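You operate a simulated robot arm through the tools that you are given. There is no shell and no other tool. Be economical: measure what you need, move in short steps, check, and stop when the job is done.

You run a simulated two-armed robot. Do the job below in one go: nothing can be reset, and whatever is moved stays where it is left.

JOB
Put two of the brass corners from the top of the small table on the shelf of the small table. Then put the red block from the top of the small table on top of the black tape roll. Keep to this order.
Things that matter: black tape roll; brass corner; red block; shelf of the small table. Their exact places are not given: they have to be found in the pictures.

Only the result counts: the job must be done as asked and must still hold three seconds after the hand-in. Knocking over, shifting, dropping, spilling or breaking anything else fails it.

ROBOT AND FRAMES
Two 7-joint arms with two-finger grippers on one trunk, on a base that drives. Base frame: it is fixed to the floor where the robot stands at the start and does not move with it; the origin is under the middle of the robot, x ahead of it, y to its left, z up; the surface under the hand at the start is at about z = 760. Lengths are in mm, angles in degrees, forces in N, time in s.
The left shoulder is at the start at [40, 170, 1148], the right one opposite. With the tool pointing down near the work surface each hand reaches from about 100 to 660 mm from the robot's upright axis, wherever it stands, measured 20 degrees to its own side. Places, roughly: shelf of the small table [600, 100, 200]. Payload 2.69 kg a hand.
The TCP of each hand is the grasp point between the finger pads, 20 mm short of the fingertips. In the tool frame z runs along the fingers and y along their closing line. The gripper opens to 100 mm. The gripper's body begins 63 mm behind the TCP.
Orientation is told as [roll, pitch, yaw] about the base's x, y, z axes, in that order, counted from this pose: with the fingers straight down and closing along the base's y, the tool's x points along the base's -x, its y along +y and its z along -z.

CONTROLS
- The arms move only by the tool step_arm. It takes "left_commands", "right_commands" or both (then of equal length, played together; a hand with none holds still); each is a list that holds one entry, the list of rows, each a list of 6 numbers: the shift along the base's x, y, z in units of 100 mm (1.0 is 100 mm), then the turn, a rotation vector about the base's x, y, z in units of 90 degrees (1.0 is 90 degrees). In form: [[[dx, dy, dz, rx, ry, rz], ...]]. A call has 1 to 8 rows; each row is the pose to reach, as a shift and turn from the pose commanded when the call began. "left_fingers" and "right_fingers" are, for a hand that has rows, the opening, from 0 (shut) to 1 (fully open), set as the call begins (left out, the last holds). A call with a number of a shift or a turn outside -1 to 1 is refused whole. Each row takes 0.2 s and may step no farther than 50 mm and 8.6 degrees from the row before; otherwise, or with a gripper value out of range, the whole call is refused. Where a pose cannot be reached the arm comes as near as it can. A force on the tool above 40 N (or 10 N above the force at the start of the call, whichever is more), or a blocked arm, ends the call early, and 0.2 s more pass. Each finger travels about 108 mm/s and halts on what it meets, pressing with about 29 N; the grip force reading is that of the motor and also rises with nothing between the fingers. The clock runs only during rows and for 0.2 s after the last one: add rows that repeat a pose to give the fingers time. It gives the time, the measured TCP pose, the force on the tool (base axes), the opening and the grip force at its end, in the units of the frame above (readings bear some noise), with the torque about the TCP (base axes, N m) and any sound that the robot's microphone picked up, and new pictures: "pictures" is both (left out), scene, wrist or none (wrist: the cameras of the hands that moved).
- Cameras (640 x 400 px; columns grow to the right, rows downward): "scene" is now at [176.3, 29.3, 1069.5]; the picture's right is [0.32, -0.95, -0.01], its down [-0.29, -0.09, -0.95] and it looks along [0.90, 0.30, -0.31] (base axes); focal length 214 px, centre (320, 200). "left" rides on the left gripper at [70, 19, -99] in its tool frame; the picture's right is [-0.26, 0.97, 0.00], its down [-0.75, -0.20, -0.63] and it looks along [-0.61, -0.16, 0.78] (tool axes); focal length 230 px, centre (320, 200). "right" rides on the right gripper at [70, -19, -99] in its tool frame; the picture's right is [0.26, 0.97, 0.00], its down [-0.75, 0.20, -0.63] and it looks along [-0.61, 0.16, 0.78] (tool axes); focal length 230 px, centre (320, 200).
- move_column(by): slides the trunk up (or, below 0, down) by that many mm; the arms and the scene camera ride with it, the base frame stays. It gives what a move gives, with no picture.
- roll_base(legs): drives the robot by 1 to 6 legs, each [ahead, turn to the left] in mm and degrees, along the robot's own axes; the way and the turn of a leg run together, so that a leg with both is an arc; at most 1500 mm and 180 degrees a leg. The arms and the cameras ride along, it lands a little off, and it stops where it bumps. It gives what a move gives, and a new picture of the scene camera.
- turn_head(pan, tilt): turns the head with the scene camera to pan (to the left, within 60 degrees either way) and tilt (down, from -29 to 69), counted from straight ahead of the robot. It gives what a move gives, and a new picture of the scene camera.
- measure_at(camera, pixels): for up to 12 pixels [column, row] of the newest picture of that camera ("zoom" is the newest enlarged one), the place [x, y, z] in the base frame of the surface seen there, good to about 2 mm. No time passes.
- inspect(camera, box): a new picture of the part [left, top, right, bottom] of that camera's present view, enlarged. No time passes.
- hand_in(): hands the job in; it is judged then, once.

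Work in short steps. Measure before you move; look again where a grasp or a placing could have gone wrong, and mend it. You have 110 turns and 260 pictures in all, those below and enlarged ones among them. Open the grippers and draw the arms clear of the work before you hand the job in, unless the task says otherwise; then end with one line.

The tools are called after "Emit:" as a command line: name --argument value ..., lists and objects as JSON in quotes. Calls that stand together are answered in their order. step_arm: Moves the arms, as the interface text tells. Its arguments: {"type":"object","properties":{"left_commands":{"type":"array","items":{"type":"array","items":{"type":"array","items":{"type":"number"}}}},"left_fingers":{"type":"number"},"right_commands":{"type":"array","items":{"type":"array","items":{"type":"array","items":{"type":"number"}}}},"right_fingers":{"type":"number"},"pictures":{"type":"string","enum":["both","scene","wrist","none"]}},"required":[]} The other tools are called the same way: move_column (by) slides the trunk up or down; roll_base (legs) drives the base; turn_head (pan, tilt) turns the head that bears the scene camera; measure_at (camera, pixels) gives the place of the surface under pixels of a picture; inspect (camera, box) takes an enlarged picture of a part of a camera's view; hand_in () hands the job in.

At the start:

```text
time: 0.0
left_eef_pos: [397.5, 308.6, 1032.2]
left_tcp_rot: [0.0, 0.1, 0.0]
left_force: [-0.9, -1.0, -0.2]
left_torque: [0.03, -0.01, 0.01]
left_width: 100.0
left_grip_force: 0.0
right_eef_pos: [360.5, -58.1, 1036.4]
right_tcp_rot: [0.0, 0.1, 0.0]
right_force: [-0.5, -0.9, -0.8]
right_torque: [-0.01, -0.02, 0.0]
right_width: 100.0
right_grip_force: 0.0
trunk travel left (down, up): [-375.0, 315.0]
robot x, y, heading: [1.4, 0.9, -0.2]
head pan, tilt: [18.5, 16.9]
```

scene: 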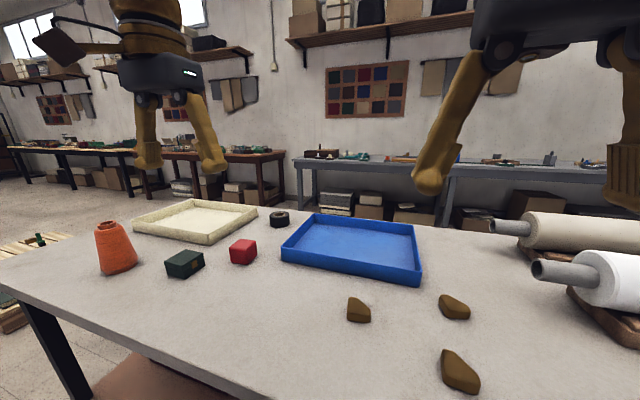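
right: 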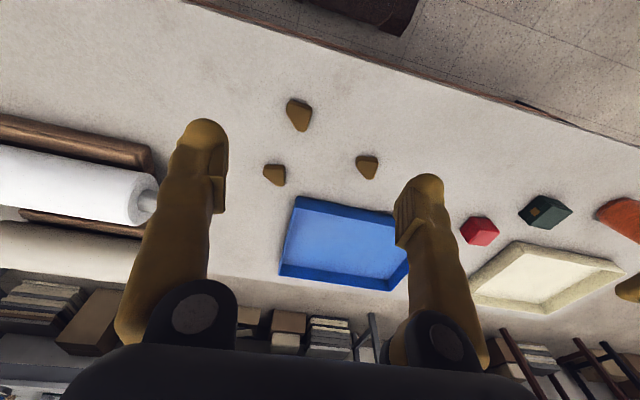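
left: 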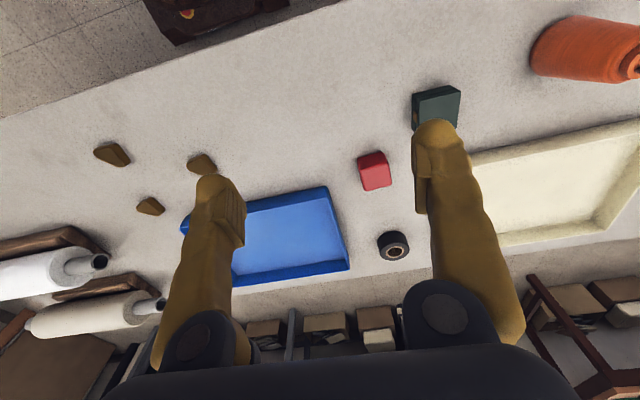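

The scene shows three brass corners at (358,310), (454,306), (460,371), the red block at (243,251) and the tape roll at (279,219); the brown shelf shows under the table at (160,380). I measure these.

Emit:
measure_at --camera "scene" --pixels '[[358, 306], [454, 303], [460, 368], [243, 244], [243, 257], [279, 213], [279, 223], [160, 385], [110, 395], [60, 350], [300, 360], [20, 262]]'

Emit:
inspect --camera "scene" --box '[320, 270, 500, 400]'

Emit:
turn_head --pan 20 --tilt 60

```text
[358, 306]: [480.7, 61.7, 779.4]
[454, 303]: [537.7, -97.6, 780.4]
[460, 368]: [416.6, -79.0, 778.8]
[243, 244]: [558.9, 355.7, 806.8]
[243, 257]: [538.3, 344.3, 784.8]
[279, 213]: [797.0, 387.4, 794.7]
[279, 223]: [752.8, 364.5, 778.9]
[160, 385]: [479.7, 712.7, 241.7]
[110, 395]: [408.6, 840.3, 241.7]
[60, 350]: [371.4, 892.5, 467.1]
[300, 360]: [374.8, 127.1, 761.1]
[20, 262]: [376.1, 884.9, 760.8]
```

```text
3.08 times, centred on (410, 335) of scene
```

zoom: 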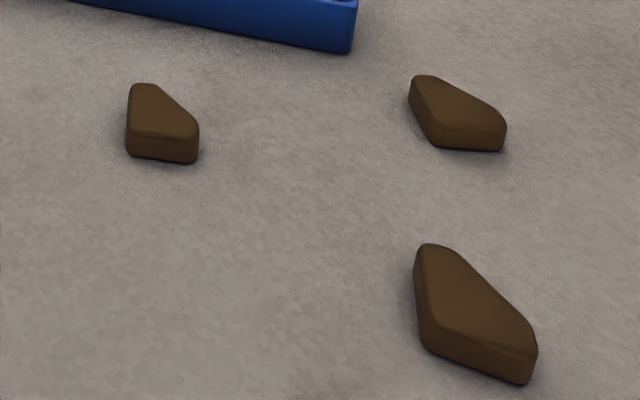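

```text
time: 1.1
left_eef_pos: [380.2, 307.9, 1038.2]
left_tcp_rot: [-0.1, -0.9, 0.0]
left_force: [-0.2, -0.1, 0.0]
left_torque: [0.0, 0.0, -0.03]
left_width: 99.7
left_grip_force: 0.0
right_eef_pos: [343.4, -57.9, 1042.2]
right_tcp_rot: [-0.1, -0.9, 0.0]
right_force: [-0.1, 0.3, 0.8]
right_torque: [0.04, -0.02, -0.02]
right_width: 100.2
right_grip_force: 0.0
trunk travel left (down, up): [-375.0, 315.0]
robot x, y, heading: [1.3, -2.8, 0.1]
head pan, tilt: [20.0, 60.0]
```

scene: 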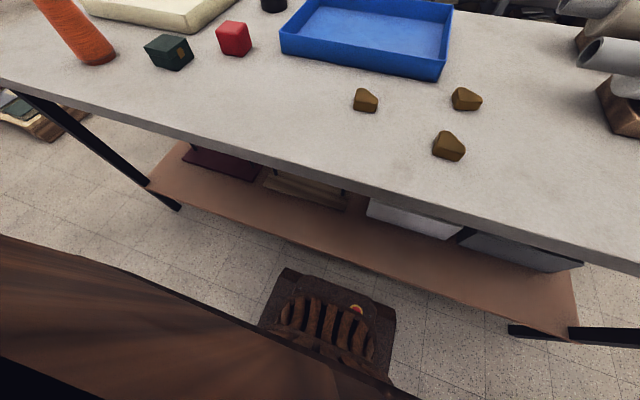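

The shelf is seen with a free front strip and boxes on it. I measure the strip, table edge and the brown object on the floor.

Emit:
measure_at --camera "scene" --pixels '[[180, 185], [250, 225], [330, 225], [380, 255], [400, 232], [480, 255], [560, 320], [330, 320], [330, 172], [150, 178], [335, 280], [225, 160]]'

Emit:
inspect --camera "scene" --box '[130, 120, 610, 400]'

```text
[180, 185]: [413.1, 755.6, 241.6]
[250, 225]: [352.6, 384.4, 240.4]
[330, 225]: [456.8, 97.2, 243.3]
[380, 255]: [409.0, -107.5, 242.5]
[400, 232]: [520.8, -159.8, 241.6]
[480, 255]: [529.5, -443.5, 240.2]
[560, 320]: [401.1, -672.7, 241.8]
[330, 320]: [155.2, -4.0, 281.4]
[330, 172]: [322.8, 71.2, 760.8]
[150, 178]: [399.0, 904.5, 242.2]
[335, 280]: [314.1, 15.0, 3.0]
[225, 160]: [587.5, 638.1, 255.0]
```

```text
1.33 times, centred on (370, 260) of scene
```

zoom: 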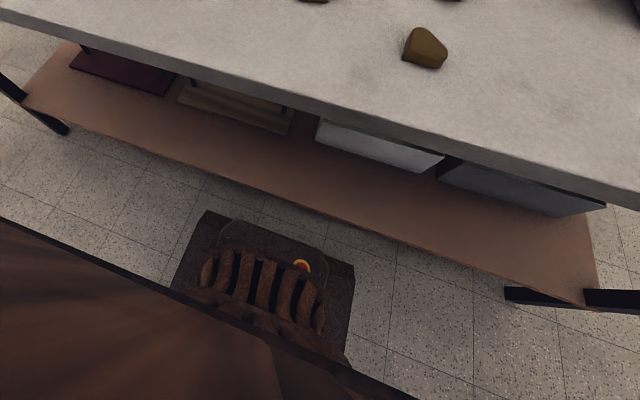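

The shelf is clear at x≈350–520, z≈241. Now a close look at each corner's outline to choose the grip line.

Emit:
inspect --camera "scene" --box '[340, 75, 500, 175]'

Emit:
inspect --camera "right" --box '[250, 80, 410, 180]'

```text
4.00 times, centred on (420, 125) of scene
```

zoom: 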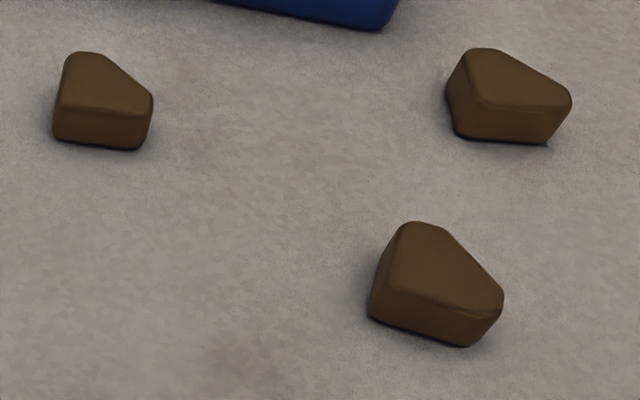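

```text
4.00 times, centred on (330, 130) of right
```

zoom: 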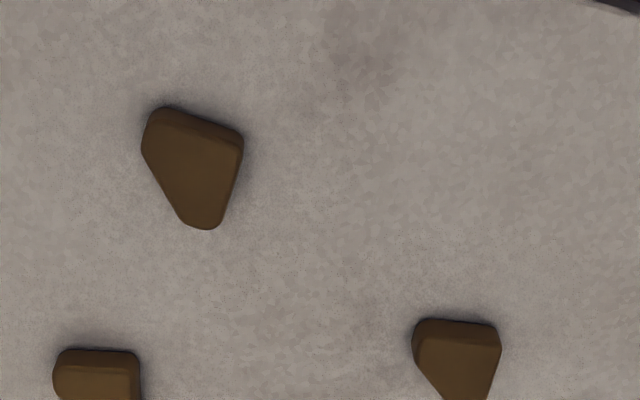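

The corners are right-angled pieces with blunted tips, so faces parallel to the legs exist. I measure the outline of the nearest one in the zoom.

Emit:
measure_at --camera "zoom" --pixels '[[235, 140], [158, 121], [147, 148], [186, 214], [216, 222], [192, 166], [495, 337], [425, 340], [430, 360], [460, 390], [130, 362], [65, 365]]'

Emit:
inspect --camera "right" --box '[250, 140, 410, 240]'

```text
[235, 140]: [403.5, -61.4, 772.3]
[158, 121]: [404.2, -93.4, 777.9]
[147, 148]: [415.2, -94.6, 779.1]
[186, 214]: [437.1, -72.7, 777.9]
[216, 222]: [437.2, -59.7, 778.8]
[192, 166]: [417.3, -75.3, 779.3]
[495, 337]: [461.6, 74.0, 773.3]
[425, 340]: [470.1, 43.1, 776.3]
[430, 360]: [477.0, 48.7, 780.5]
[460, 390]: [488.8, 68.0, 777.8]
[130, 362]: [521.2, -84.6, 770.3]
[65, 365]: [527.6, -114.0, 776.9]
```

```text
4.00 times, centred on (330, 190) of right
```

zoom: 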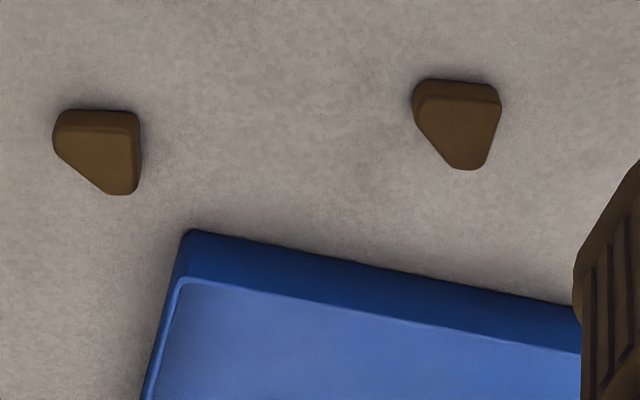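

I measure outlines of the other two corners.

Emit:
measure_at --camera "zoom" --pixels '[[497, 103], [424, 102], [419, 116], [454, 165], [482, 165], [458, 130], [135, 132], [62, 130], [58, 150], [112, 190], [135, 188], [102, 148]]'

```text
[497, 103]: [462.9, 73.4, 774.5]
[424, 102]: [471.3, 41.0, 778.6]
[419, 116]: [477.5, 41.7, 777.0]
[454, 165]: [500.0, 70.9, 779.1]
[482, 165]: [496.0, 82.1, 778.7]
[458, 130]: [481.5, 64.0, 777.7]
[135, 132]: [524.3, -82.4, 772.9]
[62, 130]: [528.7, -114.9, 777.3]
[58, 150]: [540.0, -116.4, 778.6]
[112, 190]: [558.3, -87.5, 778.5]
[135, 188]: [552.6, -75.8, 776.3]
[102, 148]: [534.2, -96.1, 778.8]
```

A is nearly aligned with the base axes (grip centre ≈(408,-78)), B is turned about 15° (grip centre ≈(471,58)). First the right hand goes above A.

Emit:
step_arm --right_commands '[[[0.2, -0.06, -0.3, 0, 0, 0.02], [0.4, -0.12, -0.6, 0, 0, 0.02], [0.6, -0.18, -0.9, 0, 0, 0.02], [0.65, -0.2, -1.0, 0, 0, 0.02], [0.65, -0.2, -1.0, 0, 0, 0.02]]]' --right_fingers 0.75 --pictures "wrist"

```text
time: 2.3
left_eef_pos: [382.6, 307.6, 1038.6]
left_tcp_rot: [-0.1, -0.8, 0.0]
left_force: [0.3, 0.2, -1.0]
left_torque: [0.01, -0.02, 0.04]
left_width: 100.0
left_grip_force: 0.0
right_eef_pos: [408.4, -76.1, 941.9]
right_tcp_rot: [-0.1, -0.8, 1.7]
right_force: [-0.1, -0.2, -0.4]
right_torque: [-0.01, -0.04, -0.01]
right_width: 75.1
right_grip_force: 0.1
trunk travel left (down, up): [-375.0, 315.0]
robot x, y, heading: [-2.8, 1.1, -0.0]
head pan, tilt: [20.0, 60.0]
```

right: 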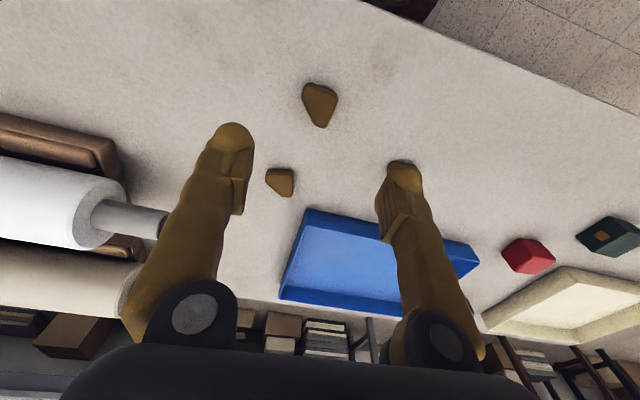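

The right hand is at (408.4,-76.1,942), A shows at (320,105). I lower to z≈845.

Emit:
step_arm --right_commands '[[[0, -0.015, -0.35, 0, 0.008, 0], [0, -0.015, -0.7, 0, 0.008, 0], [0, -0.015, -0.97, 0, 0.008, 0], [0, -0.015, -0.97, 0, 0.008, 0]]]' --pictures "wrist"

Emit:
inspect --camera "right" --box '[220, 60, 420, 185]'

```text
time: 3.3
left_eef_pos: [380.9, 307.1, 1037.8]
left_tcp_rot: [-0.1, -1.0, 0.1]
left_force: [-0.6, -0.1, 0.4]
left_torque: [-0.01, -0.01, 0.01]
left_width: 99.8
left_grip_force: 0.0
right_eef_pos: [409.9, -78.8, 843.4]
right_tcp_rot: [-0.1, -0.2, 1.8]
right_force: [0.4, 0.3, 0.4]
right_torque: [0.02, -0.01, -0.04]
right_width: 75.0
right_grip_force: 0.0
trunk travel left (down, up): [-375.0, 315.0]
robot x, y, heading: [2.2, -1.2, 0.0]
head pan, tilt: [20.0, 60.0]
```

right: 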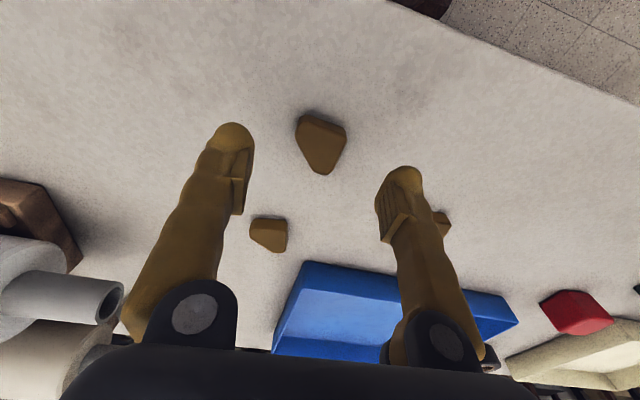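

```text
3.20 times, centred on (320, 122) of right
```

zoom: 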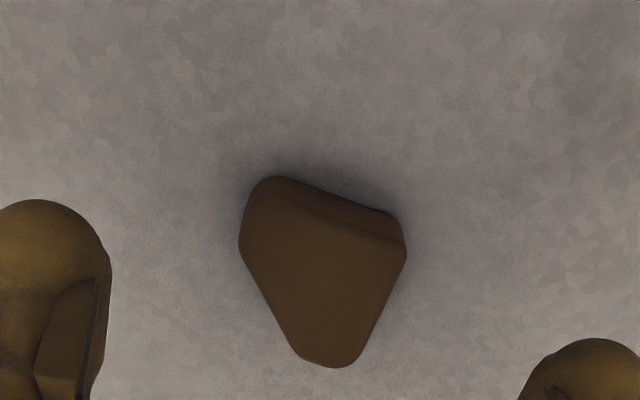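

Before closing in I check A's outline in this closer view.

Emit:
measure_at --camera "zoom" --pixels '[[260, 200], [246, 242], [297, 350], [350, 360], [400, 255], [393, 235], [325, 270]]'

```text
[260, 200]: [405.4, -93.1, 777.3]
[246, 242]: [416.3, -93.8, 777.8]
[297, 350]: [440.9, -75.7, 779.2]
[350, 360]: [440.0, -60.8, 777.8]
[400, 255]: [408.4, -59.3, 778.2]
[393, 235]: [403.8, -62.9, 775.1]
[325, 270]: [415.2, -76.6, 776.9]
```

A's grip line is at y≈-76.5, x≈409. I lower to z≈784 and close.

Emit:
step_arm --right_commands '[[[0, 0.02, -0.3, 0, 0, 0], [0, 0.02, -0.58, 0, 0, 0], [0, 0.02, -0.58, 0, 0, 0]]]' --pictures "none"

Emit:
step_arm --right_commands '[[[0, 0, 0, 0, 0, 0], [0, 0, 0, 0, 0, 0], [0, 0, 0, 0, 0, 0], [0, 0, 0, 0, 0, 0]]]' --right_fingers 0.0 --pictures "wrist"

```text
time: 4.1
left_eef_pos: [381.0, 305.7, 1038.2]
left_tcp_rot: [-0.1, -0.9, 0.0]
left_force: [0.1, 0.4, -0.2]
left_torque: [-0.01, 0.01, 0.02]
left_width: 99.9
left_grip_force: 0.1
right_eef_pos: [410.0, -77.9, 785.2]
right_tcp_rot: [-0.1, -0.2, 1.8]
right_force: [-0.2, 0.4, 0.7]
right_torque: [0.01, 0.01, 0.0]
right_width: 75.0
right_grip_force: 0.1
trunk travel left (down, up): [-375.0, 315.0]
robot x, y, heading: [-0.8, -0.3, 0.2]
head pan, tilt: [20.0, 60.0]
```

```text
time: 5.1
left_eef_pos: [380.8, 307.1, 1038.7]
left_tcp_rot: [-0.1, -0.9, 0.0]
left_force: [0.7, 0.1, -0.2]
left_torque: [-0.04, 0.01, -0.02]
left_width: 99.9
left_grip_force: 0.0
right_eef_pos: [409.7, -78.5, 786.2]
right_tcp_rot: [-0.2, -0.2, 1.9]
right_force: [-0.4, -0.4, -0.3]
right_torque: [0.0, -0.01, 0.0]
right_width: 38.7
right_grip_force: 29.1
trunk travel left (down, up): [-375.0, 315.0]
robot x, y, heading: [-1.5, 0.6, 0.2]
head pan, tilt: [20.0, 60.0]
```

right: 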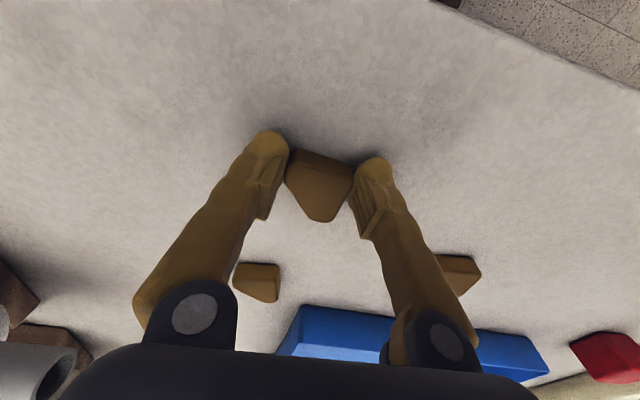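

A is held (38.7 mm, 29 N). I lift it straight, then aside to the right, while the left hand starts toward B, staying high.

Emit:
step_arm --right_commands '[[[0, 0, 0.3, 0, 0, 0], [0, 0, 0.6, 0, 0, 0], [0, -0.3, 0.9, 0, 0, 0], [0, -0.65, 1.0, 0, 0, 0], [0, -1.0, 1.0, 0, 0, 0], [0, -1.0, 1.0, 0, 0, 0]]]' --left_commands '[[[0.2, -0.2, 0, 0, 0, 0.04], [0.4, -0.4, 0, 0, 0, 0.08], [0.6, -0.6, -0.1, 0, 0, 0.12], [0.8, -0.8, -0.3, 0, 0, 0.16], [0.9, -1.0, -0.5, 0, 0.01, 0.167], [0.9, -1.0, -0.5, 0, 0.01, 0.167]]]' --left_fingers 0.75 --pictures "wrist"

```text
time: 6.5
left_eef_pos: [470.4, 206.0, 988.1]
left_tcp_rot: [0.1, 0.0, 15.0]
left_force: [-1.2, 0.5, 1.2]
left_torque: [-0.01, -0.03, 0.0]
left_width: 75.1
left_grip_force: 0.0
right_eef_pos: [408.8, -177.7, 886.4]
right_tcp_rot: [-0.2, -0.1, 1.9]
right_force: [-0.3, 1.0, 0.7]
right_torque: [-0.01, -0.01, 0.02]
right_width: 38.8
right_grip_force: 29.0
trunk travel left (down, up): [-375.0, 315.0]
robot x, y, heading: [-0.1, 1.0, -0.1]
head pan, tilt: [20.0, 60.0]
```

right: 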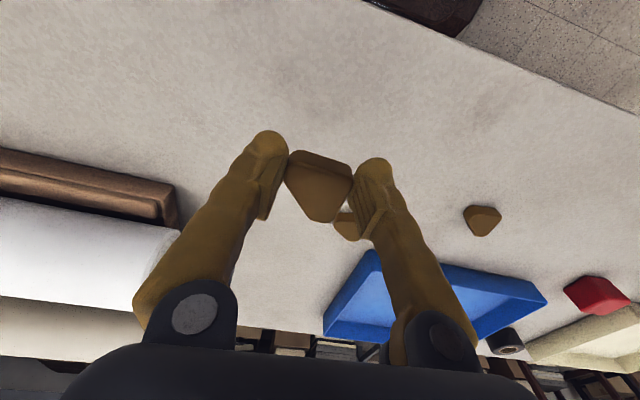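
left: 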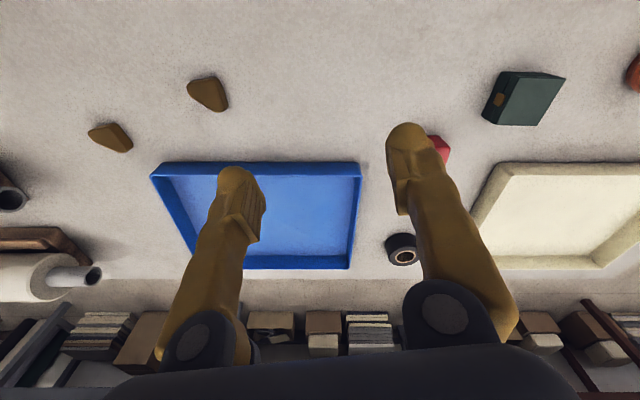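

A is safely lifted. The left hand moves on over B, seen at (208,93) in its view.

Emit:
step_arm --left_commands '[[[0, -0.4, -0.2, 0, 0, 0], [0, -0.8, -0.4, 0, 0, 0], [0, -1.0, -0.75, 0, 0, 0], [0, -1.0, -1.0, 0, 0, 0]]]' --pictures "none"

Emit:
step_arm --left_commands '[[[0, -0.4, -0.2, 0, 0, 0], [0, -0.48, -0.43, 0, 0, 0], [0, -0.48, -0.43, 0, 0, 0]]]' --pictures "wrist"

Emit:
inspect --camera "left" --box '[220, 60, 420, 185]'

```text
time: 7.5
left_eef_pos: [469.6, 107.2, 887.1]
left_tcp_rot: [0.1, 0.1, 15.0]
left_force: [-0.4, -0.5, 0.5]
left_torque: [0.0, -0.01, -0.02]
left_width: 74.9
left_grip_force: 0.2
right_eef_pos: [409.1, -177.9, 888.2]
right_tcp_rot: [0.0, 0.0, 1.8]
right_force: [-0.3, 0.3, -0.3]
right_torque: [-0.03, 0.0, 0.01]
right_width: 38.8
right_grip_force: 28.8
trunk travel left (down, up): [-375.0, 315.0]
robot x, y, heading: [2.0, 0.1, -0.0]
head pan, tilt: [20.0, 60.0]
```

```text
time: 8.3
left_eef_pos: [480.2, 71.3, 851.5]
left_tcp_rot: [-1.9, 0.5, 17.8]
left_force: [-0.2, 0.3, -0.6]
left_torque: [-0.02, -0.01, -0.03]
left_width: 75.0
left_grip_force: 0.1
right_eef_pos: [408.8, -175.6, 886.6]
right_tcp_rot: [0.1, -0.1, 1.8]
right_force: [-0.4, 0.4, -0.2]
right_torque: [0.01, 0.01, 0.04]
right_width: 38.4
right_grip_force: 29.5
trunk travel left (down, up): [-375.0, 315.0]
robot x, y, heading: [-4.5, -2.5, 0.1]
head pan, tilt: [20.0, 60.0]
```

left: 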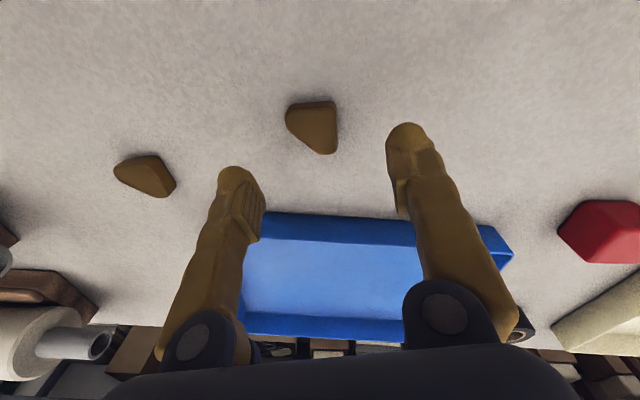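

```text
3.20 times, centred on (320, 122) of left
```

zoom: 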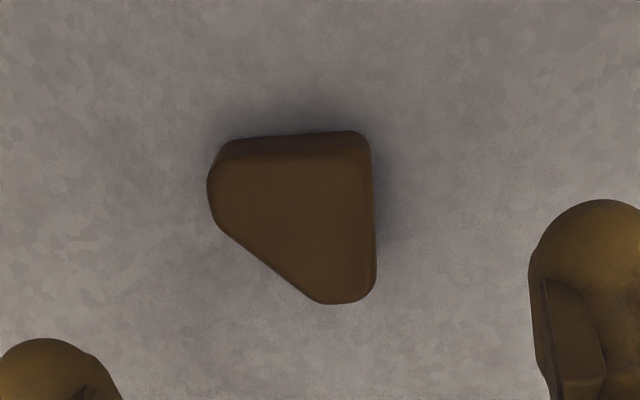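

The left arm could not reach (it stopped at (480,71), twisted). I raise it, then turn the base 12° to the right so that B lies more to the left arm's own side.

Emit:
step_arm --left_commands '[[[0, 0.1, 0.3, 0, 0, 0], [0, 0.48, 0.6, 0, 0, 0], [0, 0.48, 0.6, 0, 0, 0]]]' --pictures "none"

Emit:
roll_base --legs '[[0, -12]]'

```text
time: 9.1
left_eef_pos: [470.4, 106.1, 904.2]
left_tcp_rot: [0.2, 0.0, 14.8]
left_force: [0.3, 0.1, -0.8]
left_torque: [0.02, 0.0, -0.04]
left_width: 74.7
left_grip_force: 0.2
right_eef_pos: [408.0, -178.0, 886.7]
right_tcp_rot: [0.0, -0.1, 1.7]
right_force: [0.9, -0.4, 0.1]
right_torque: [-0.01, 0.01, 0.02]
right_width: 38.9
right_grip_force: 28.6
trunk travel left (down, up): [-375.0, 315.0]
robot x, y, heading: [1.8, 0.4, -0.0]
head pan, tilt: [20.0, 60.0]
```

```text
time: 10.3
left_eef_pos: [482.6, 6.7, 904.9]
left_tcp_rot: [0.2, 0.0, 3.1]
left_force: [0.0, 0.2, -0.2]
left_torque: [0.01, -0.01, -0.04]
left_width: 75.2
left_grip_force: 0.0
right_eef_pos: [363.2, -258.3, 885.9]
right_tcp_rot: [-0.1, -0.1, -10.1]
right_force: [0.1, -0.8, -1.3]
right_torque: [-0.01, 0.0, -0.04]
right_width: 38.5
right_grip_force: 28.9
trunk travel left (down, up): [-375.0, 315.0]
robot x, y, heading: [5.3, 2.3, -11.6]
head pan, tilt: [20.0, 60.0]
```

scene: 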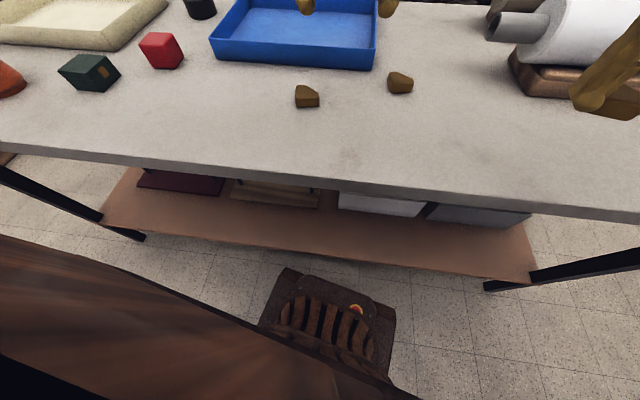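

Left hand now (483,7,905), yaw 3°. I move it over B at (471,58) with yaw 15°, down to z≈850.

Emit:
step_arm --left_commands '[[[-0.06, 0.25, -0.1, 0, 0, 0.07], [-0.12, 0.51, -0.25, 0, 0, 0.132], [-0.12, 0.51, -0.55, 0, 0, 0.132], [-0.12, 0.51, -0.55, 0, 0, 0.132]]]' --pictures "wrist"

Emit:
inspect --camera "left" --box '[220, 60, 420, 185]'

```text
time: 11.3
left_eef_pos: [456.3, 61.4, 857.2]
left_tcp_rot: [-0.1, -0.9, 14.9]
left_force: [0.4, 0.0, 0.1]
left_torque: [0.01, 0.01, 0.01]
left_width: 74.9
left_grip_force: 0.1
right_eef_pos: [348.1, -254.1, 893.4]
right_tcp_rot: [-0.2, -1.2, -10.2]
right_force: [0.0, -0.3, 0.9]
right_torque: [0.0, 0.0, 0.0]
right_width: 38.5
right_grip_force: 29.2
trunk travel left (down, up): [-375.0, 315.0]
robot x, y, heading: [2.0, 2.9, -11.9]
head pan, tilt: [20.0, 60.0]
```

left: 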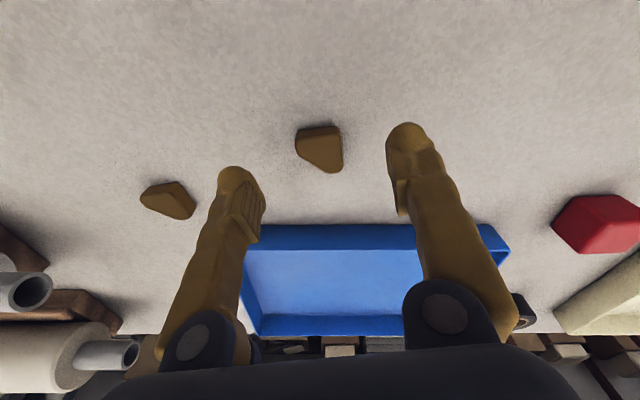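

```text
3.20 times, centred on (320, 122) of left
```

zoom: 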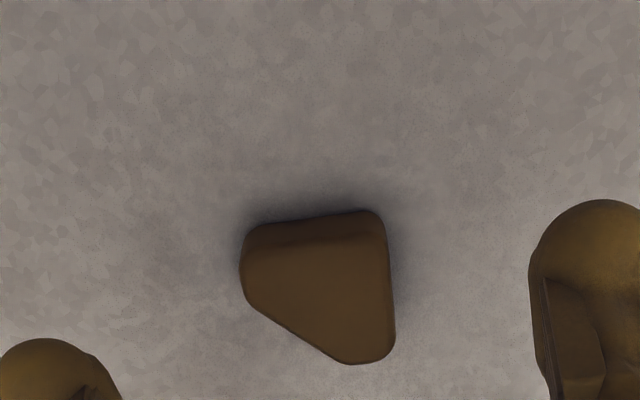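

The hand ended ~15 mm short in x with a small pitch. I re-measure B in this view.

Emit:
measure_at --camera "zoom" --pixels '[[257, 235], [243, 275], [330, 350], [392, 345], [385, 245], [372, 225], [320, 280]]'

```text
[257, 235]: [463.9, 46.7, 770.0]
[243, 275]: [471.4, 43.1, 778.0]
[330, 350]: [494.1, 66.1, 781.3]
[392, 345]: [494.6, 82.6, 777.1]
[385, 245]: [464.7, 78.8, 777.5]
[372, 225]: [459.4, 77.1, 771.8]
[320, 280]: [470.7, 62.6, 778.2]
```

Near views put B's angle at about 8° and the grip centre near (467,60). I correct pose and descend to z≈785.

Emit:
step_arm --left_commands '[[[0.107, -0.011, 0, 0, 0.01, -0.075], [0.107, -0.011, -0.15, 0, 0.01, -0.075], [0.107, -0.011, -0.15, 0, 0.01, -0.075]]]' --pictures "wrist"

Emit:
inspect --camera "left" --box '[220, 60, 420, 185]'

```text
time: 12.1
left_eef_pos: [468.8, 60.1, 841.6]
left_tcp_rot: [0.1, 0.0, 8.2]
left_force: [0.9, 0.0, -0.7]
left_torque: [-0.03, 0.01, 0.03]
left_width: 74.8
left_grip_force: 0.0
right_eef_pos: [349.6, -255.1, 894.2]
right_tcp_rot: [-0.1, -1.0, -10.2]
right_force: [0.5, 0.1, 0.4]
right_torque: [0.03, 0.01, 0.01]
right_width: 38.3
right_grip_force: 29.1
trunk travel left (down, up): [-375.0, 315.0]
robot x, y, heading: [-1.2, 1.3, -12.2]
head pan, tilt: [20.0, 60.0]
```

left: 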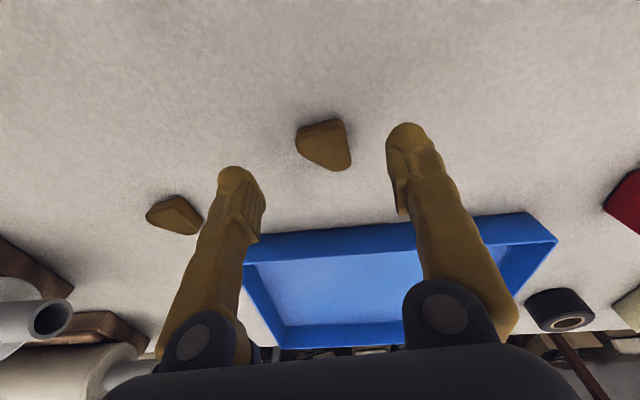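

```text
3.20 times, centred on (320, 122) of left
```

zoom: 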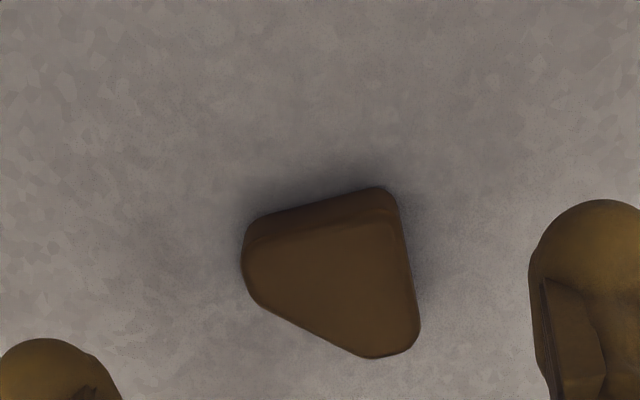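

Alignment resembles that of A when it was taken. I descend to z≈785 and close the left fingers.

Emit:
step_arm --left_commands '[[[0, 0.0, -0.3, 0, 0, 0], [0, 0.0, -0.565, 0, 0, 0], [0, 0.0, -0.565, 0, 0, 0]]]' --pictures "none"

Emit:
step_arm --left_commands '[[[0, 0, 0, 0, 0, 0], [0, 0, 0, 0, 0, 0], [0, 0, 0, 0, 0, 0], [0, 0, 0, 0, 0, 0]]]' --left_fingers 0.0 --pictures "wrist"

```text
time: 12.9
left_eef_pos: [468.0, 60.1, 784.7]
left_tcp_rot: [0.2, 0.0, 8.2]
left_force: [-0.1, 0.0, -0.5]
left_torque: [-0.03, 0.0, 0.02]
left_width: 74.9
left_grip_force: 0.0
right_eef_pos: [350.1, -255.1, 894.7]
right_tcp_rot: [-0.1, -1.1, -10.1]
right_force: [0.2, -0.2, -0.6]
right_torque: [0.01, 0.02, 0.01]
right_width: 38.3
right_grip_force: 28.4
trunk travel left (down, up): [-375.0, 315.0]
robot x, y, heading: [-1.2, -1.5, -12.0]
head pan, tilt: [20.0, 60.0]
```

```text
time: 13.9
left_eef_pos: [467.5, 60.9, 786.4]
left_tcp_rot: [0.0, 0.0, 8.2]
left_force: [0.2, -0.6, 0.2]
left_torque: [-0.01, -0.01, -0.02]
left_width: 38.1
left_grip_force: 28.6
right_eef_pos: [349.0, -255.0, 892.0]
right_tcp_rot: [-0.1, -1.0, -10.1]
right_force: [0.3, -0.7, -0.9]
right_torque: [0.0, -0.01, 0.0]
right_width: 38.4
right_grip_force: 28.9
trunk travel left (down, up): [-375.0, 315.0]
robot x, y, heading: [3.7, 2.4, -12.0]
head pan, tilt: [20.0, 60.0]
```

left: 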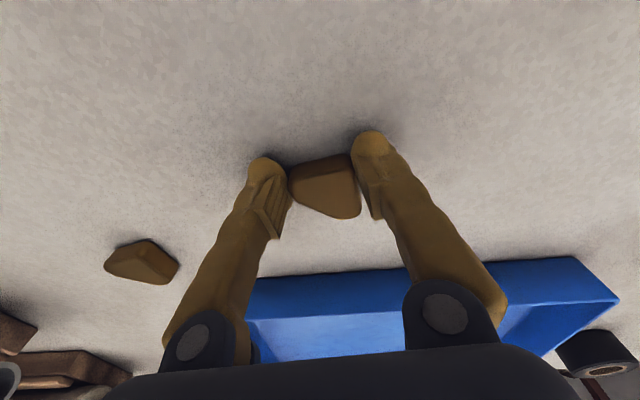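

Both corners are held. I lift the left one clear.

Emit:
step_arm --left_commands '[[[0, 0, 0.3, 0, 0, 0], [0, 0, 0.6, 0, 0, 0], [-0.3, 0, 0.9, 0, 0, 0], [-0.7, 0.2, 1.0, 0, 0, 0], [-1.0, 0.3, 1.0, 0, 0, 0], [-1.0, 0.3, 1.0, 0, 0, 0]]]' --pictures "none"

Emit:
roll_base --legs '[[0, 8.5], [-380, 0]]'

```text
time: 15.3
left_eef_pos: [367.2, 90.4, 885.5]
left_tcp_rot: [0.2, -0.1, 8.2]
left_force: [-0.8, -0.2, -0.7]
left_torque: [0.01, 0.03, 0.01]
left_width: 38.2
left_grip_force: 29.0
right_eef_pos: [349.4, -255.1, 893.1]
right_tcp_rot: [-0.1, -1.0, -10.1]
right_force: [-0.4, 0.2, -0.3]
right_torque: [-0.01, 0.02, -0.04]
right_width: 38.2
right_grip_force: 28.7
trunk travel left (down, up): [-375.0, 315.0]
robot x, y, heading: [-1.8, 4.0, -12.0]
head pan, tilt: [20.0, 60.0]
```

```text
time: 18.3
left_eef_pos: [-30.6, 167.2, 885.5]
left_tcp_rot: [0.1, 0.0, 16.6]
left_force: [-0.4, 0.9, -0.4]
left_torque: [-0.02, -0.01, -0.02]
left_width: 38.1
left_grip_force: 28.7
right_eef_pos: [-0.1, -177.3, 892.8]
right_tcp_rot: [-0.1, -1.1, -1.6]
right_force: [-0.5, 0.3, -0.2]
right_torque: [0.0, -0.04, 0.01]
right_width: 38.3
right_grip_force: 28.9
trunk travel left (down, up): [-375.0, 315.0]
robot x, y, heading: [-382.6, 26.4, -3.5]
head pan, tilt: [20.0, 60.0]
```

scene: 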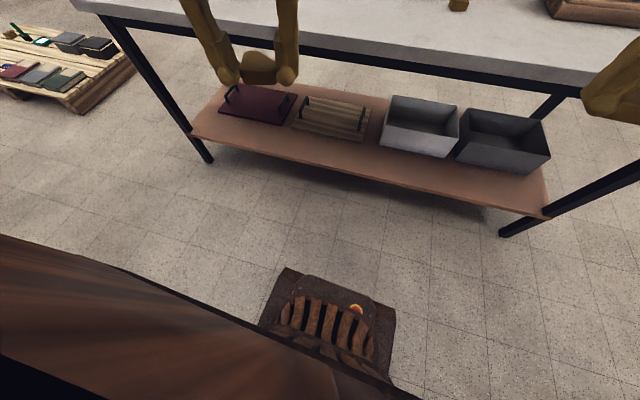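

The shelf now shows fully: trays, lid and boxes at the back, a free strip in front. I measure its edge and those objects.

Emit:
measure_at --camera "scene" --pixels '[[200, 138], [290, 163], [400, 188], [480, 205], [540, 215], [250, 122], [340, 140], [415, 155], [500, 172], [320, 145], [300, 52], [400, 68]]'

Emit:
inspect --camera "scene" --box '[180, 20, 580, 260]'

```text
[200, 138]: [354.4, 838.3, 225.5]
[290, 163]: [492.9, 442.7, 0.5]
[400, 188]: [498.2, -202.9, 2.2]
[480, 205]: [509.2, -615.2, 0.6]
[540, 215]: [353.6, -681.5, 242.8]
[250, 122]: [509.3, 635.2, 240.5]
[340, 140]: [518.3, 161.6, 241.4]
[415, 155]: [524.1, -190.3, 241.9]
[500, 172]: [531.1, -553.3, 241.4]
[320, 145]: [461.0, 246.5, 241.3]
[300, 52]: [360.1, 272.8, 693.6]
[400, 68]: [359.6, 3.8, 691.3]
```

```text
1.60 times, centred on (380, 140) of scene
```

zoom: 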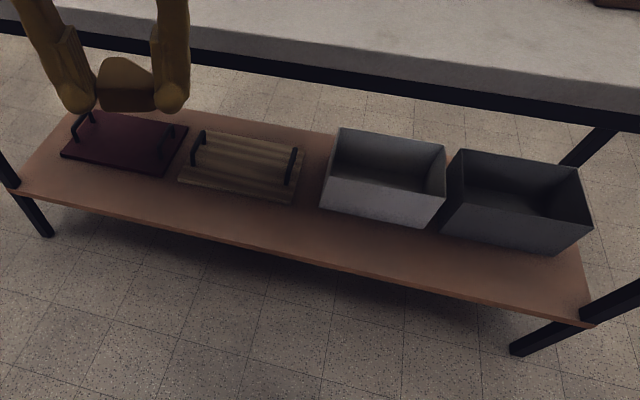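

The shelf edge is at x≈352 along y, boxes start at x≈520, so the target is around x≈430. I turn the robot square to the table and lower the trunk.

Emit:
roll_base --legs '[[0, 3.5]]'

Emit:
move_column --by -370

```text
time: 19.2
left_eef_pos: [-52.3, 187.0, 891.5]
left_tcp_rot: [-0.2, -0.8, 20.1]
left_force: [-0.4, -0.5, -0.5]
left_torque: [-0.03, 0.01, 0.01]
left_width: 38.3
left_grip_force: 29.0
right_eef_pos: [-1.5, -155.3, 899.1]
right_tcp_rot: [-0.1, -2.1, 1.8]
right_force: [1.0, -0.6, -0.4]
right_torque: [0.01, 0.01, -0.03]
right_width: 38.4
right_grip_force: 29.1
trunk travel left (down, up): [-375.0, 315.0]
robot x, y, heading: [-382.5, 24.4, -0.1]
head pan, tilt: [20.0, 60.0]
```

scene: 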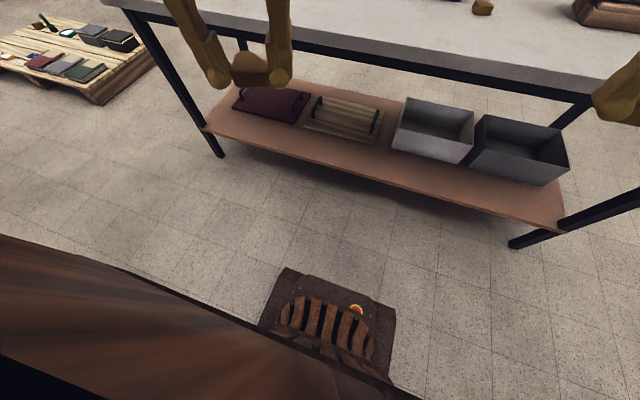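

```text
time: 22.8
left_eef_pos: [-67.9, 186.8, 527.8]
left_tcp_rot: [-0.5, -1.7, 20.1]
left_force: [0.6, 0.5, -0.7]
left_torque: [-0.01, 0.02, 0.0]
left_width: 38.3
left_grip_force: 29.0
right_eef_pos: [-14.0, -155.6, 535.1]
right_tcp_rot: [-0.3, -3.0, 1.7]
right_force: [0.4, 0.0, -0.3]
right_torque: [0.07, 0.0, 0.01]
right_width: 38.2
right_grip_force: 28.8
trunk travel left (down, up): [-5.0, 685.0]
robot x, y, heading: [-378.1, 23.6, -0.0]
head pan, tilt: [20.0, 60.0]
```

Trunk is down. I square up the hands' yaw, advance the left and lower both to z≈440, in free space before the table.

Emit:
step_arm --left_commands '[[[0.2, 0, -0.25, 0, 0, -0.08], [0.4, 0, -0.5, 0, 0, -0.16], [0.7, 0, -0.75, 0, 0, -0.222], [0.95, 0, -0.9, 0, 0, -0.222], [0.95, 0, -0.9, 0, 0, -0.222]]]' --right_commands '[[[0.1, 0, -0.25, 0, 0, -0.02], [0.2, 0, -0.5, 0, 0, -0.02], [0.3, 0, -0.75, 0, 0, -0.02], [0.42, 0, -0.97, 0, 0, -0.02], [0.42, 0, -0.97, 0, 0, -0.02]]]' --pictures "none"

Emit:
step_arm --left_commands '[[[0.1, 0, -0.1, 0, -0.09, 0], [0.2, 0, -0.2, 0, -0.18, 0], [0.3, 0, -0.3, 0, -0.27, 0], [0.4, 0, -0.4, 0, -0.36, 0], [0.4, 0, -0.4, 0, -0.37, 0]]]' --right_commands '[[[0.1, 0, -0.1, 0, -0.09, 0], [0.2, 0, -0.2, 0, -0.18, 0], [0.3, 0, -0.3, 0, -0.27, 0], [0.4, 0, -0.4, 0, -0.35, 0], [0.4, 0, -0.4, 0, -0.355, 0]]]' --pictures "both"

```text
time: 23.9
left_eef_pos: [26.7, 188.2, 435.0]
left_tcp_rot: [-0.5, -1.8, 0.0]
left_force: [-0.5, -0.6, -0.6]
left_torque: [-0.03, -0.01, -0.01]
left_width: 38.2
left_grip_force: 28.7
right_eef_pos: [26.4, -154.0, 437.4]
right_tcp_rot: [-0.3, -3.0, 0.1]
right_force: [-1.2, 0.2, -0.3]
right_torque: [0.0, 0.02, -0.02]
right_width: 38.1
right_grip_force: 28.6
trunk travel left (down, up): [-5.0, 685.0]
robot x, y, heading: [-384.9, 25.4, 0.1]
head pan, tilt: [20.0, 60.0]
```

```text
time: 25.1
left_eef_pos: [66.7, 187.3, 395.7]
left_tcp_rot: [-0.5, -35.0, 0.0]
left_force: [0.3, 0.3, -0.6]
left_torque: [0.01, -0.02, -0.01]
left_width: 38.0
left_grip_force: 29.2
right_eef_pos: [67.2, -154.1, 398.8]
right_tcp_rot: [-0.3, -34.9, -0.1]
right_force: [-0.5, 0.3, -0.2]
right_torque: [0.01, -0.04, -0.02]
right_width: 38.1
right_grip_force: 29.0
trunk travel left (down, up): [-5.0, 685.0]
robot x, y, heading: [-379.7, 24.2, 0.0]
head pan, tilt: [20.0, 60.0]
```

scene: 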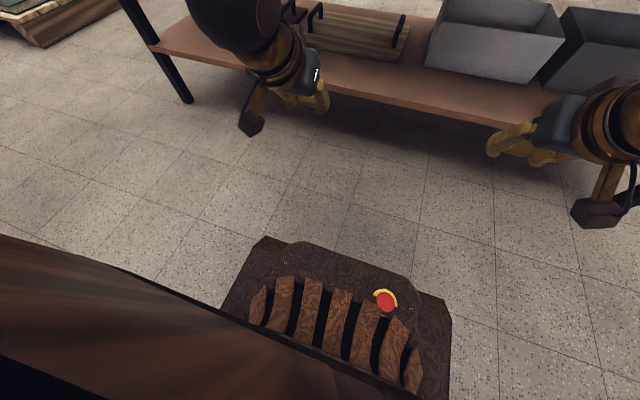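
right: 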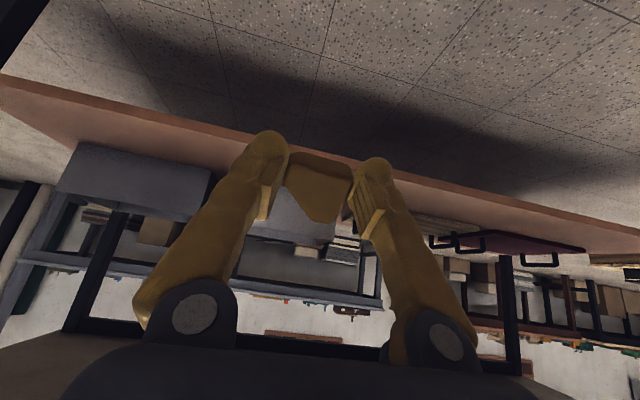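
left: 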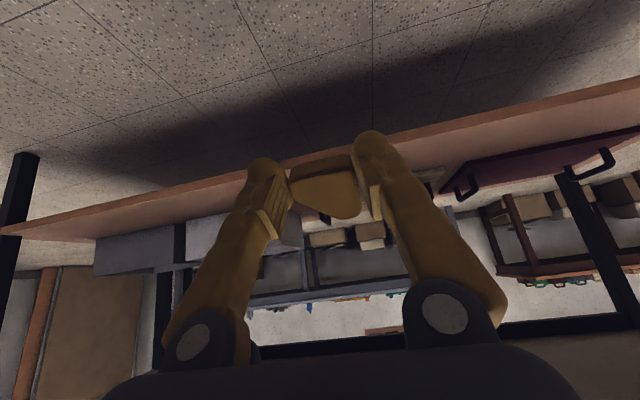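

Hands are tilted 35° forward. Before driving in I check how far forward the arm links lie at table height.

Emit:
measure_at --camera "scene" --pixels '[[235, 20], [200, 10], [275, 40], [290, 70], [315, 75], [325, 105], [600, 120], [630, 110], [570, 120], [500, 150], [635, 150], [335, 250]]'

Emit:
turn_head --pan 20 --tilt 25

```text
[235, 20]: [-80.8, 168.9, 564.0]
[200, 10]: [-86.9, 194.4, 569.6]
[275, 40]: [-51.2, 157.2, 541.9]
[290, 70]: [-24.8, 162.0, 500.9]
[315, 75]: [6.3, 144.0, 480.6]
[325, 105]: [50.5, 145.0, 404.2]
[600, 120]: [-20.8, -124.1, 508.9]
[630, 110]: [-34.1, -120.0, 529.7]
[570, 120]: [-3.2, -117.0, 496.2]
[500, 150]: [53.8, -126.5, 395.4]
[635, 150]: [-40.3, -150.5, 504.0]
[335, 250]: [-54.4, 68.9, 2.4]
```

```text
time: 26.2
left_eef_pos: [67.2, 186.6, 394.9]
left_tcp_rot: [-0.5, -35.0, 0.1]
left_force: [0.2, -0.4, 0.3]
left_torque: [-0.02, -0.02, -0.04]
left_width: 38.3
left_grip_force: 29.0
right_eef_pos: [67.0, -153.4, 398.5]
right_tcp_rot: [-0.2, -34.8, 0.0]
right_force: [-0.1, 0.4, -0.9]
right_torque: [0.06, 0.02, -0.01]
right_width: 38.1
right_grip_force: 28.9
trunk travel left (down, up): [-5.0, 685.0]
robot x, y, heading: [-380.0, 22.7, 0.3]
head pan, tilt: [20.0, 25.0]
```

scene: 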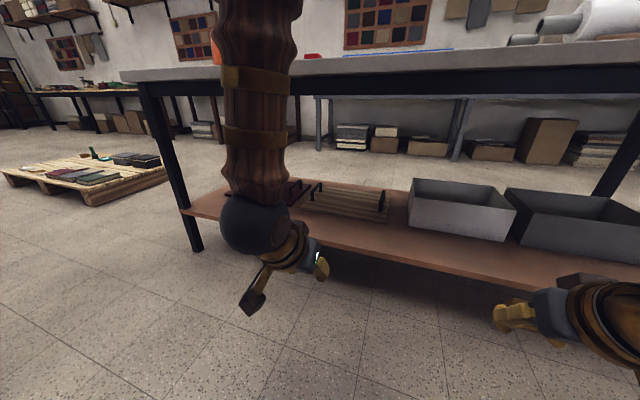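

The left forearm rises steeply above the wrist, which matters for the table edge. I measure its front and the table edge.

Emit:
measure_at --camera "scene" --pixels '[[255, 10], [285, 30], [290, 60], [260, 80], [285, 120], [280, 170], [260, 220], [400, 65], [400, 85], [320, 70], [230, 20], [222, 60]]'

```text
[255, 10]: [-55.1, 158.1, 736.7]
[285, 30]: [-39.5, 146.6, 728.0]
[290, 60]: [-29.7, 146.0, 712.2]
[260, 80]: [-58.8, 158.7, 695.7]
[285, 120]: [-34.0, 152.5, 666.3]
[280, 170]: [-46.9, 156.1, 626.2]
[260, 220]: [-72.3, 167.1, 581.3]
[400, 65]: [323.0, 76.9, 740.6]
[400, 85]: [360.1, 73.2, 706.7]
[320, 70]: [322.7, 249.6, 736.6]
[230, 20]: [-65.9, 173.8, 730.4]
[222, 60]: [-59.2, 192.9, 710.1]
```

The forearm is too far forward relative to the TCP (only ~90 mm behind). I extend the arms 100 mm, lower them and tilt 10° more, so the forearms slope back.

Emit:
step_arm --left_commands '[[[0.25, 0, -0.25, 0, -0.05, 0], [0.5, 0, -0.5, 0, -0.11, 0], [0.75, 0, -0.75, 0, -0.11, 0], [1.0, 0, -0.9, 0, -0.11, 0], [1.0, 0, -0.9, 0, -0.11, 0]]]' --right_commands '[[[0.25, 0, -0.25, 0, -0.05, 0], [0.5, 0, -0.5, 0, -0.11, 0], [0.75, 0, -0.75, 0, -0.11, 0], [1.0, 0, -0.9, 0, -0.11, 0], [1.0, 0, -0.9, 0, -0.11, 0]]]' --pictures "scene"

```text
time: 27.4
left_eef_pos: [165.9, 187.6, 304.4]
left_tcp_rot: [-0.7, -45.0, 0.1]
left_force: [0.7, -1.1, 0.2]
left_torque: [0.01, -0.02, 0.0]
left_width: 38.2
left_grip_force: 29.0
right_eef_pos: [168.4, -154.3, 308.2]
right_tcp_rot: [-0.1, -44.7, -0.1]
right_force: [0.1, 0.4, 0.3]
right_torque: [0.03, 0.0, -0.01]
right_width: 38.4
right_grip_force: 29.3
trunk travel left (down, up): [-5.0, 685.0]
robot x, y, heading: [-384.5, 25.5, -0.1]
head pan, tilt: [20.0, 25.0]
```

scene: 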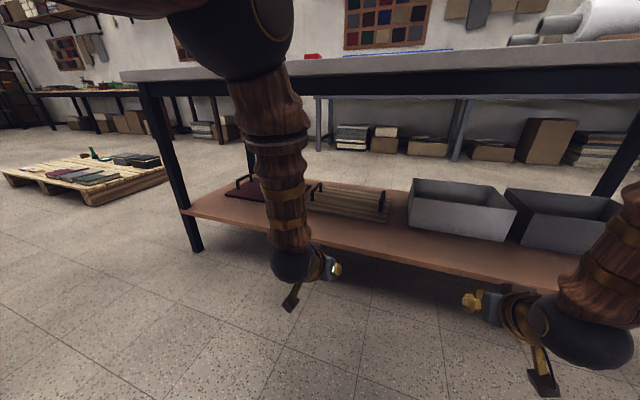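

Emit:
measure_at --camera "scene" --pixels '[[270, 20], [290, 40], [285, 65], [240, 50], [300, 100], [300, 150], [305, 200], [305, 245], [230, 75], [630, 220], [600, 260], [560, 310]]'

```text
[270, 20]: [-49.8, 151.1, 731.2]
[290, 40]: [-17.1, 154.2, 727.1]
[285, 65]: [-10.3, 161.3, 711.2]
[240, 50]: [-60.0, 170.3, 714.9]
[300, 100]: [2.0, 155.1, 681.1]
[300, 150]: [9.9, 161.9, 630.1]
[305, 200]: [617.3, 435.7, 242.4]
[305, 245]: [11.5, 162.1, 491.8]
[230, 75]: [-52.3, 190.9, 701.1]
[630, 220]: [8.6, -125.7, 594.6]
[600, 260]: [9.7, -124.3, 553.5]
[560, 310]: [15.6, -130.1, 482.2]
```

Forearm front is now ~150 mm behind the TCP, so TCP x≈405 keeps ~65 mm between forearm and table edge. I drive ahead 240 mm.

Emit:
roll_base --legs '[[240, 0]]'

Emit:
step_arm --left_commands '[[[0, 0, 0, 0, 0, 0]]]' --right_commands '[[[0, 0, 0, 0, 0, 0]]]' --pictures "wrist"

```text
time: 29.1
left_eef_pos: [408.0, 187.9, 304.0]
left_tcp_rot: [-0.5, -44.9, 0.1]
left_force: [0.3, 0.8, -0.1]
left_torque: [-0.03, 0.0, 0.0]
left_width: 38.6
left_grip_force: 29.3
right_eef_pos: [410.5, -154.6, 307.1]
right_tcp_rot: [-0.2, -44.7, 0.0]
right_force: [0.4, -0.7, 0.1]
right_torque: [0.0, 0.01, -0.02]
right_width: 38.2
right_grip_force: 28.7
trunk travel left (down, up): [-5.0, 685.0]
robot x, y, heading: [-138.2, 23.8, 0.2]
head pan, tilt: [20.0, 25.0]
```

scene: 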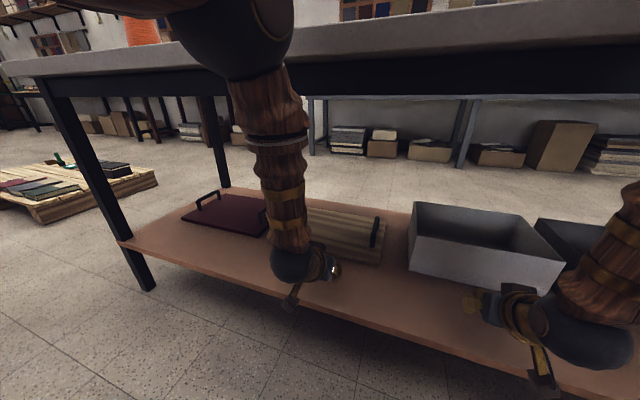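

```text
time: 29.5
left_eef_pos: [403.9, 186.4, 313.0]
left_tcp_rot: [-0.6, -45.9, 0.1]
left_force: [-0.5, 0.2, -0.4]
left_torque: [0.0, 0.02, -0.02]
left_width: 38.4
left_grip_force: 28.6
right_eef_pos: [404.5, -155.0, 316.8]
right_tcp_rot: [0.0, -45.8, -0.1]
right_force: [0.4, 0.3, 0.2]
right_torque: [0.01, 0.01, -0.04]
right_width: 38.1
right_grip_force: 28.8
trunk travel left (down, up): [-5.0, 685.0]
robot x, y, heading: [-141.5, 24.9, 0.1]
head pan, tilt: [20.0, 25.0]
```

right: 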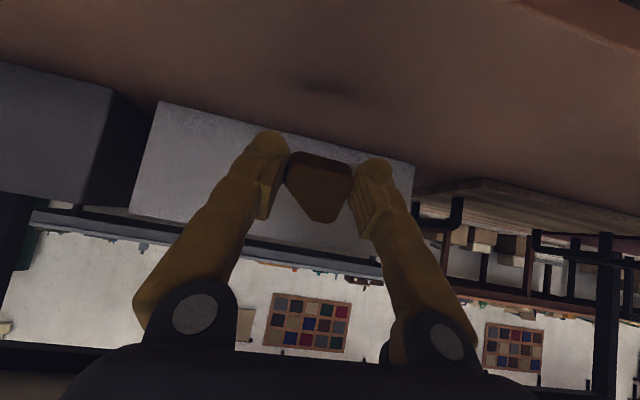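
left: 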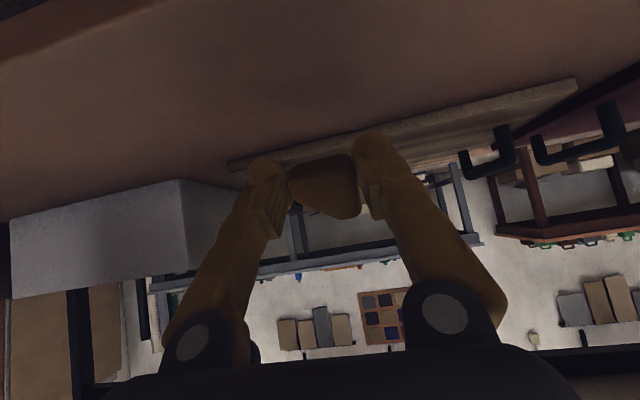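

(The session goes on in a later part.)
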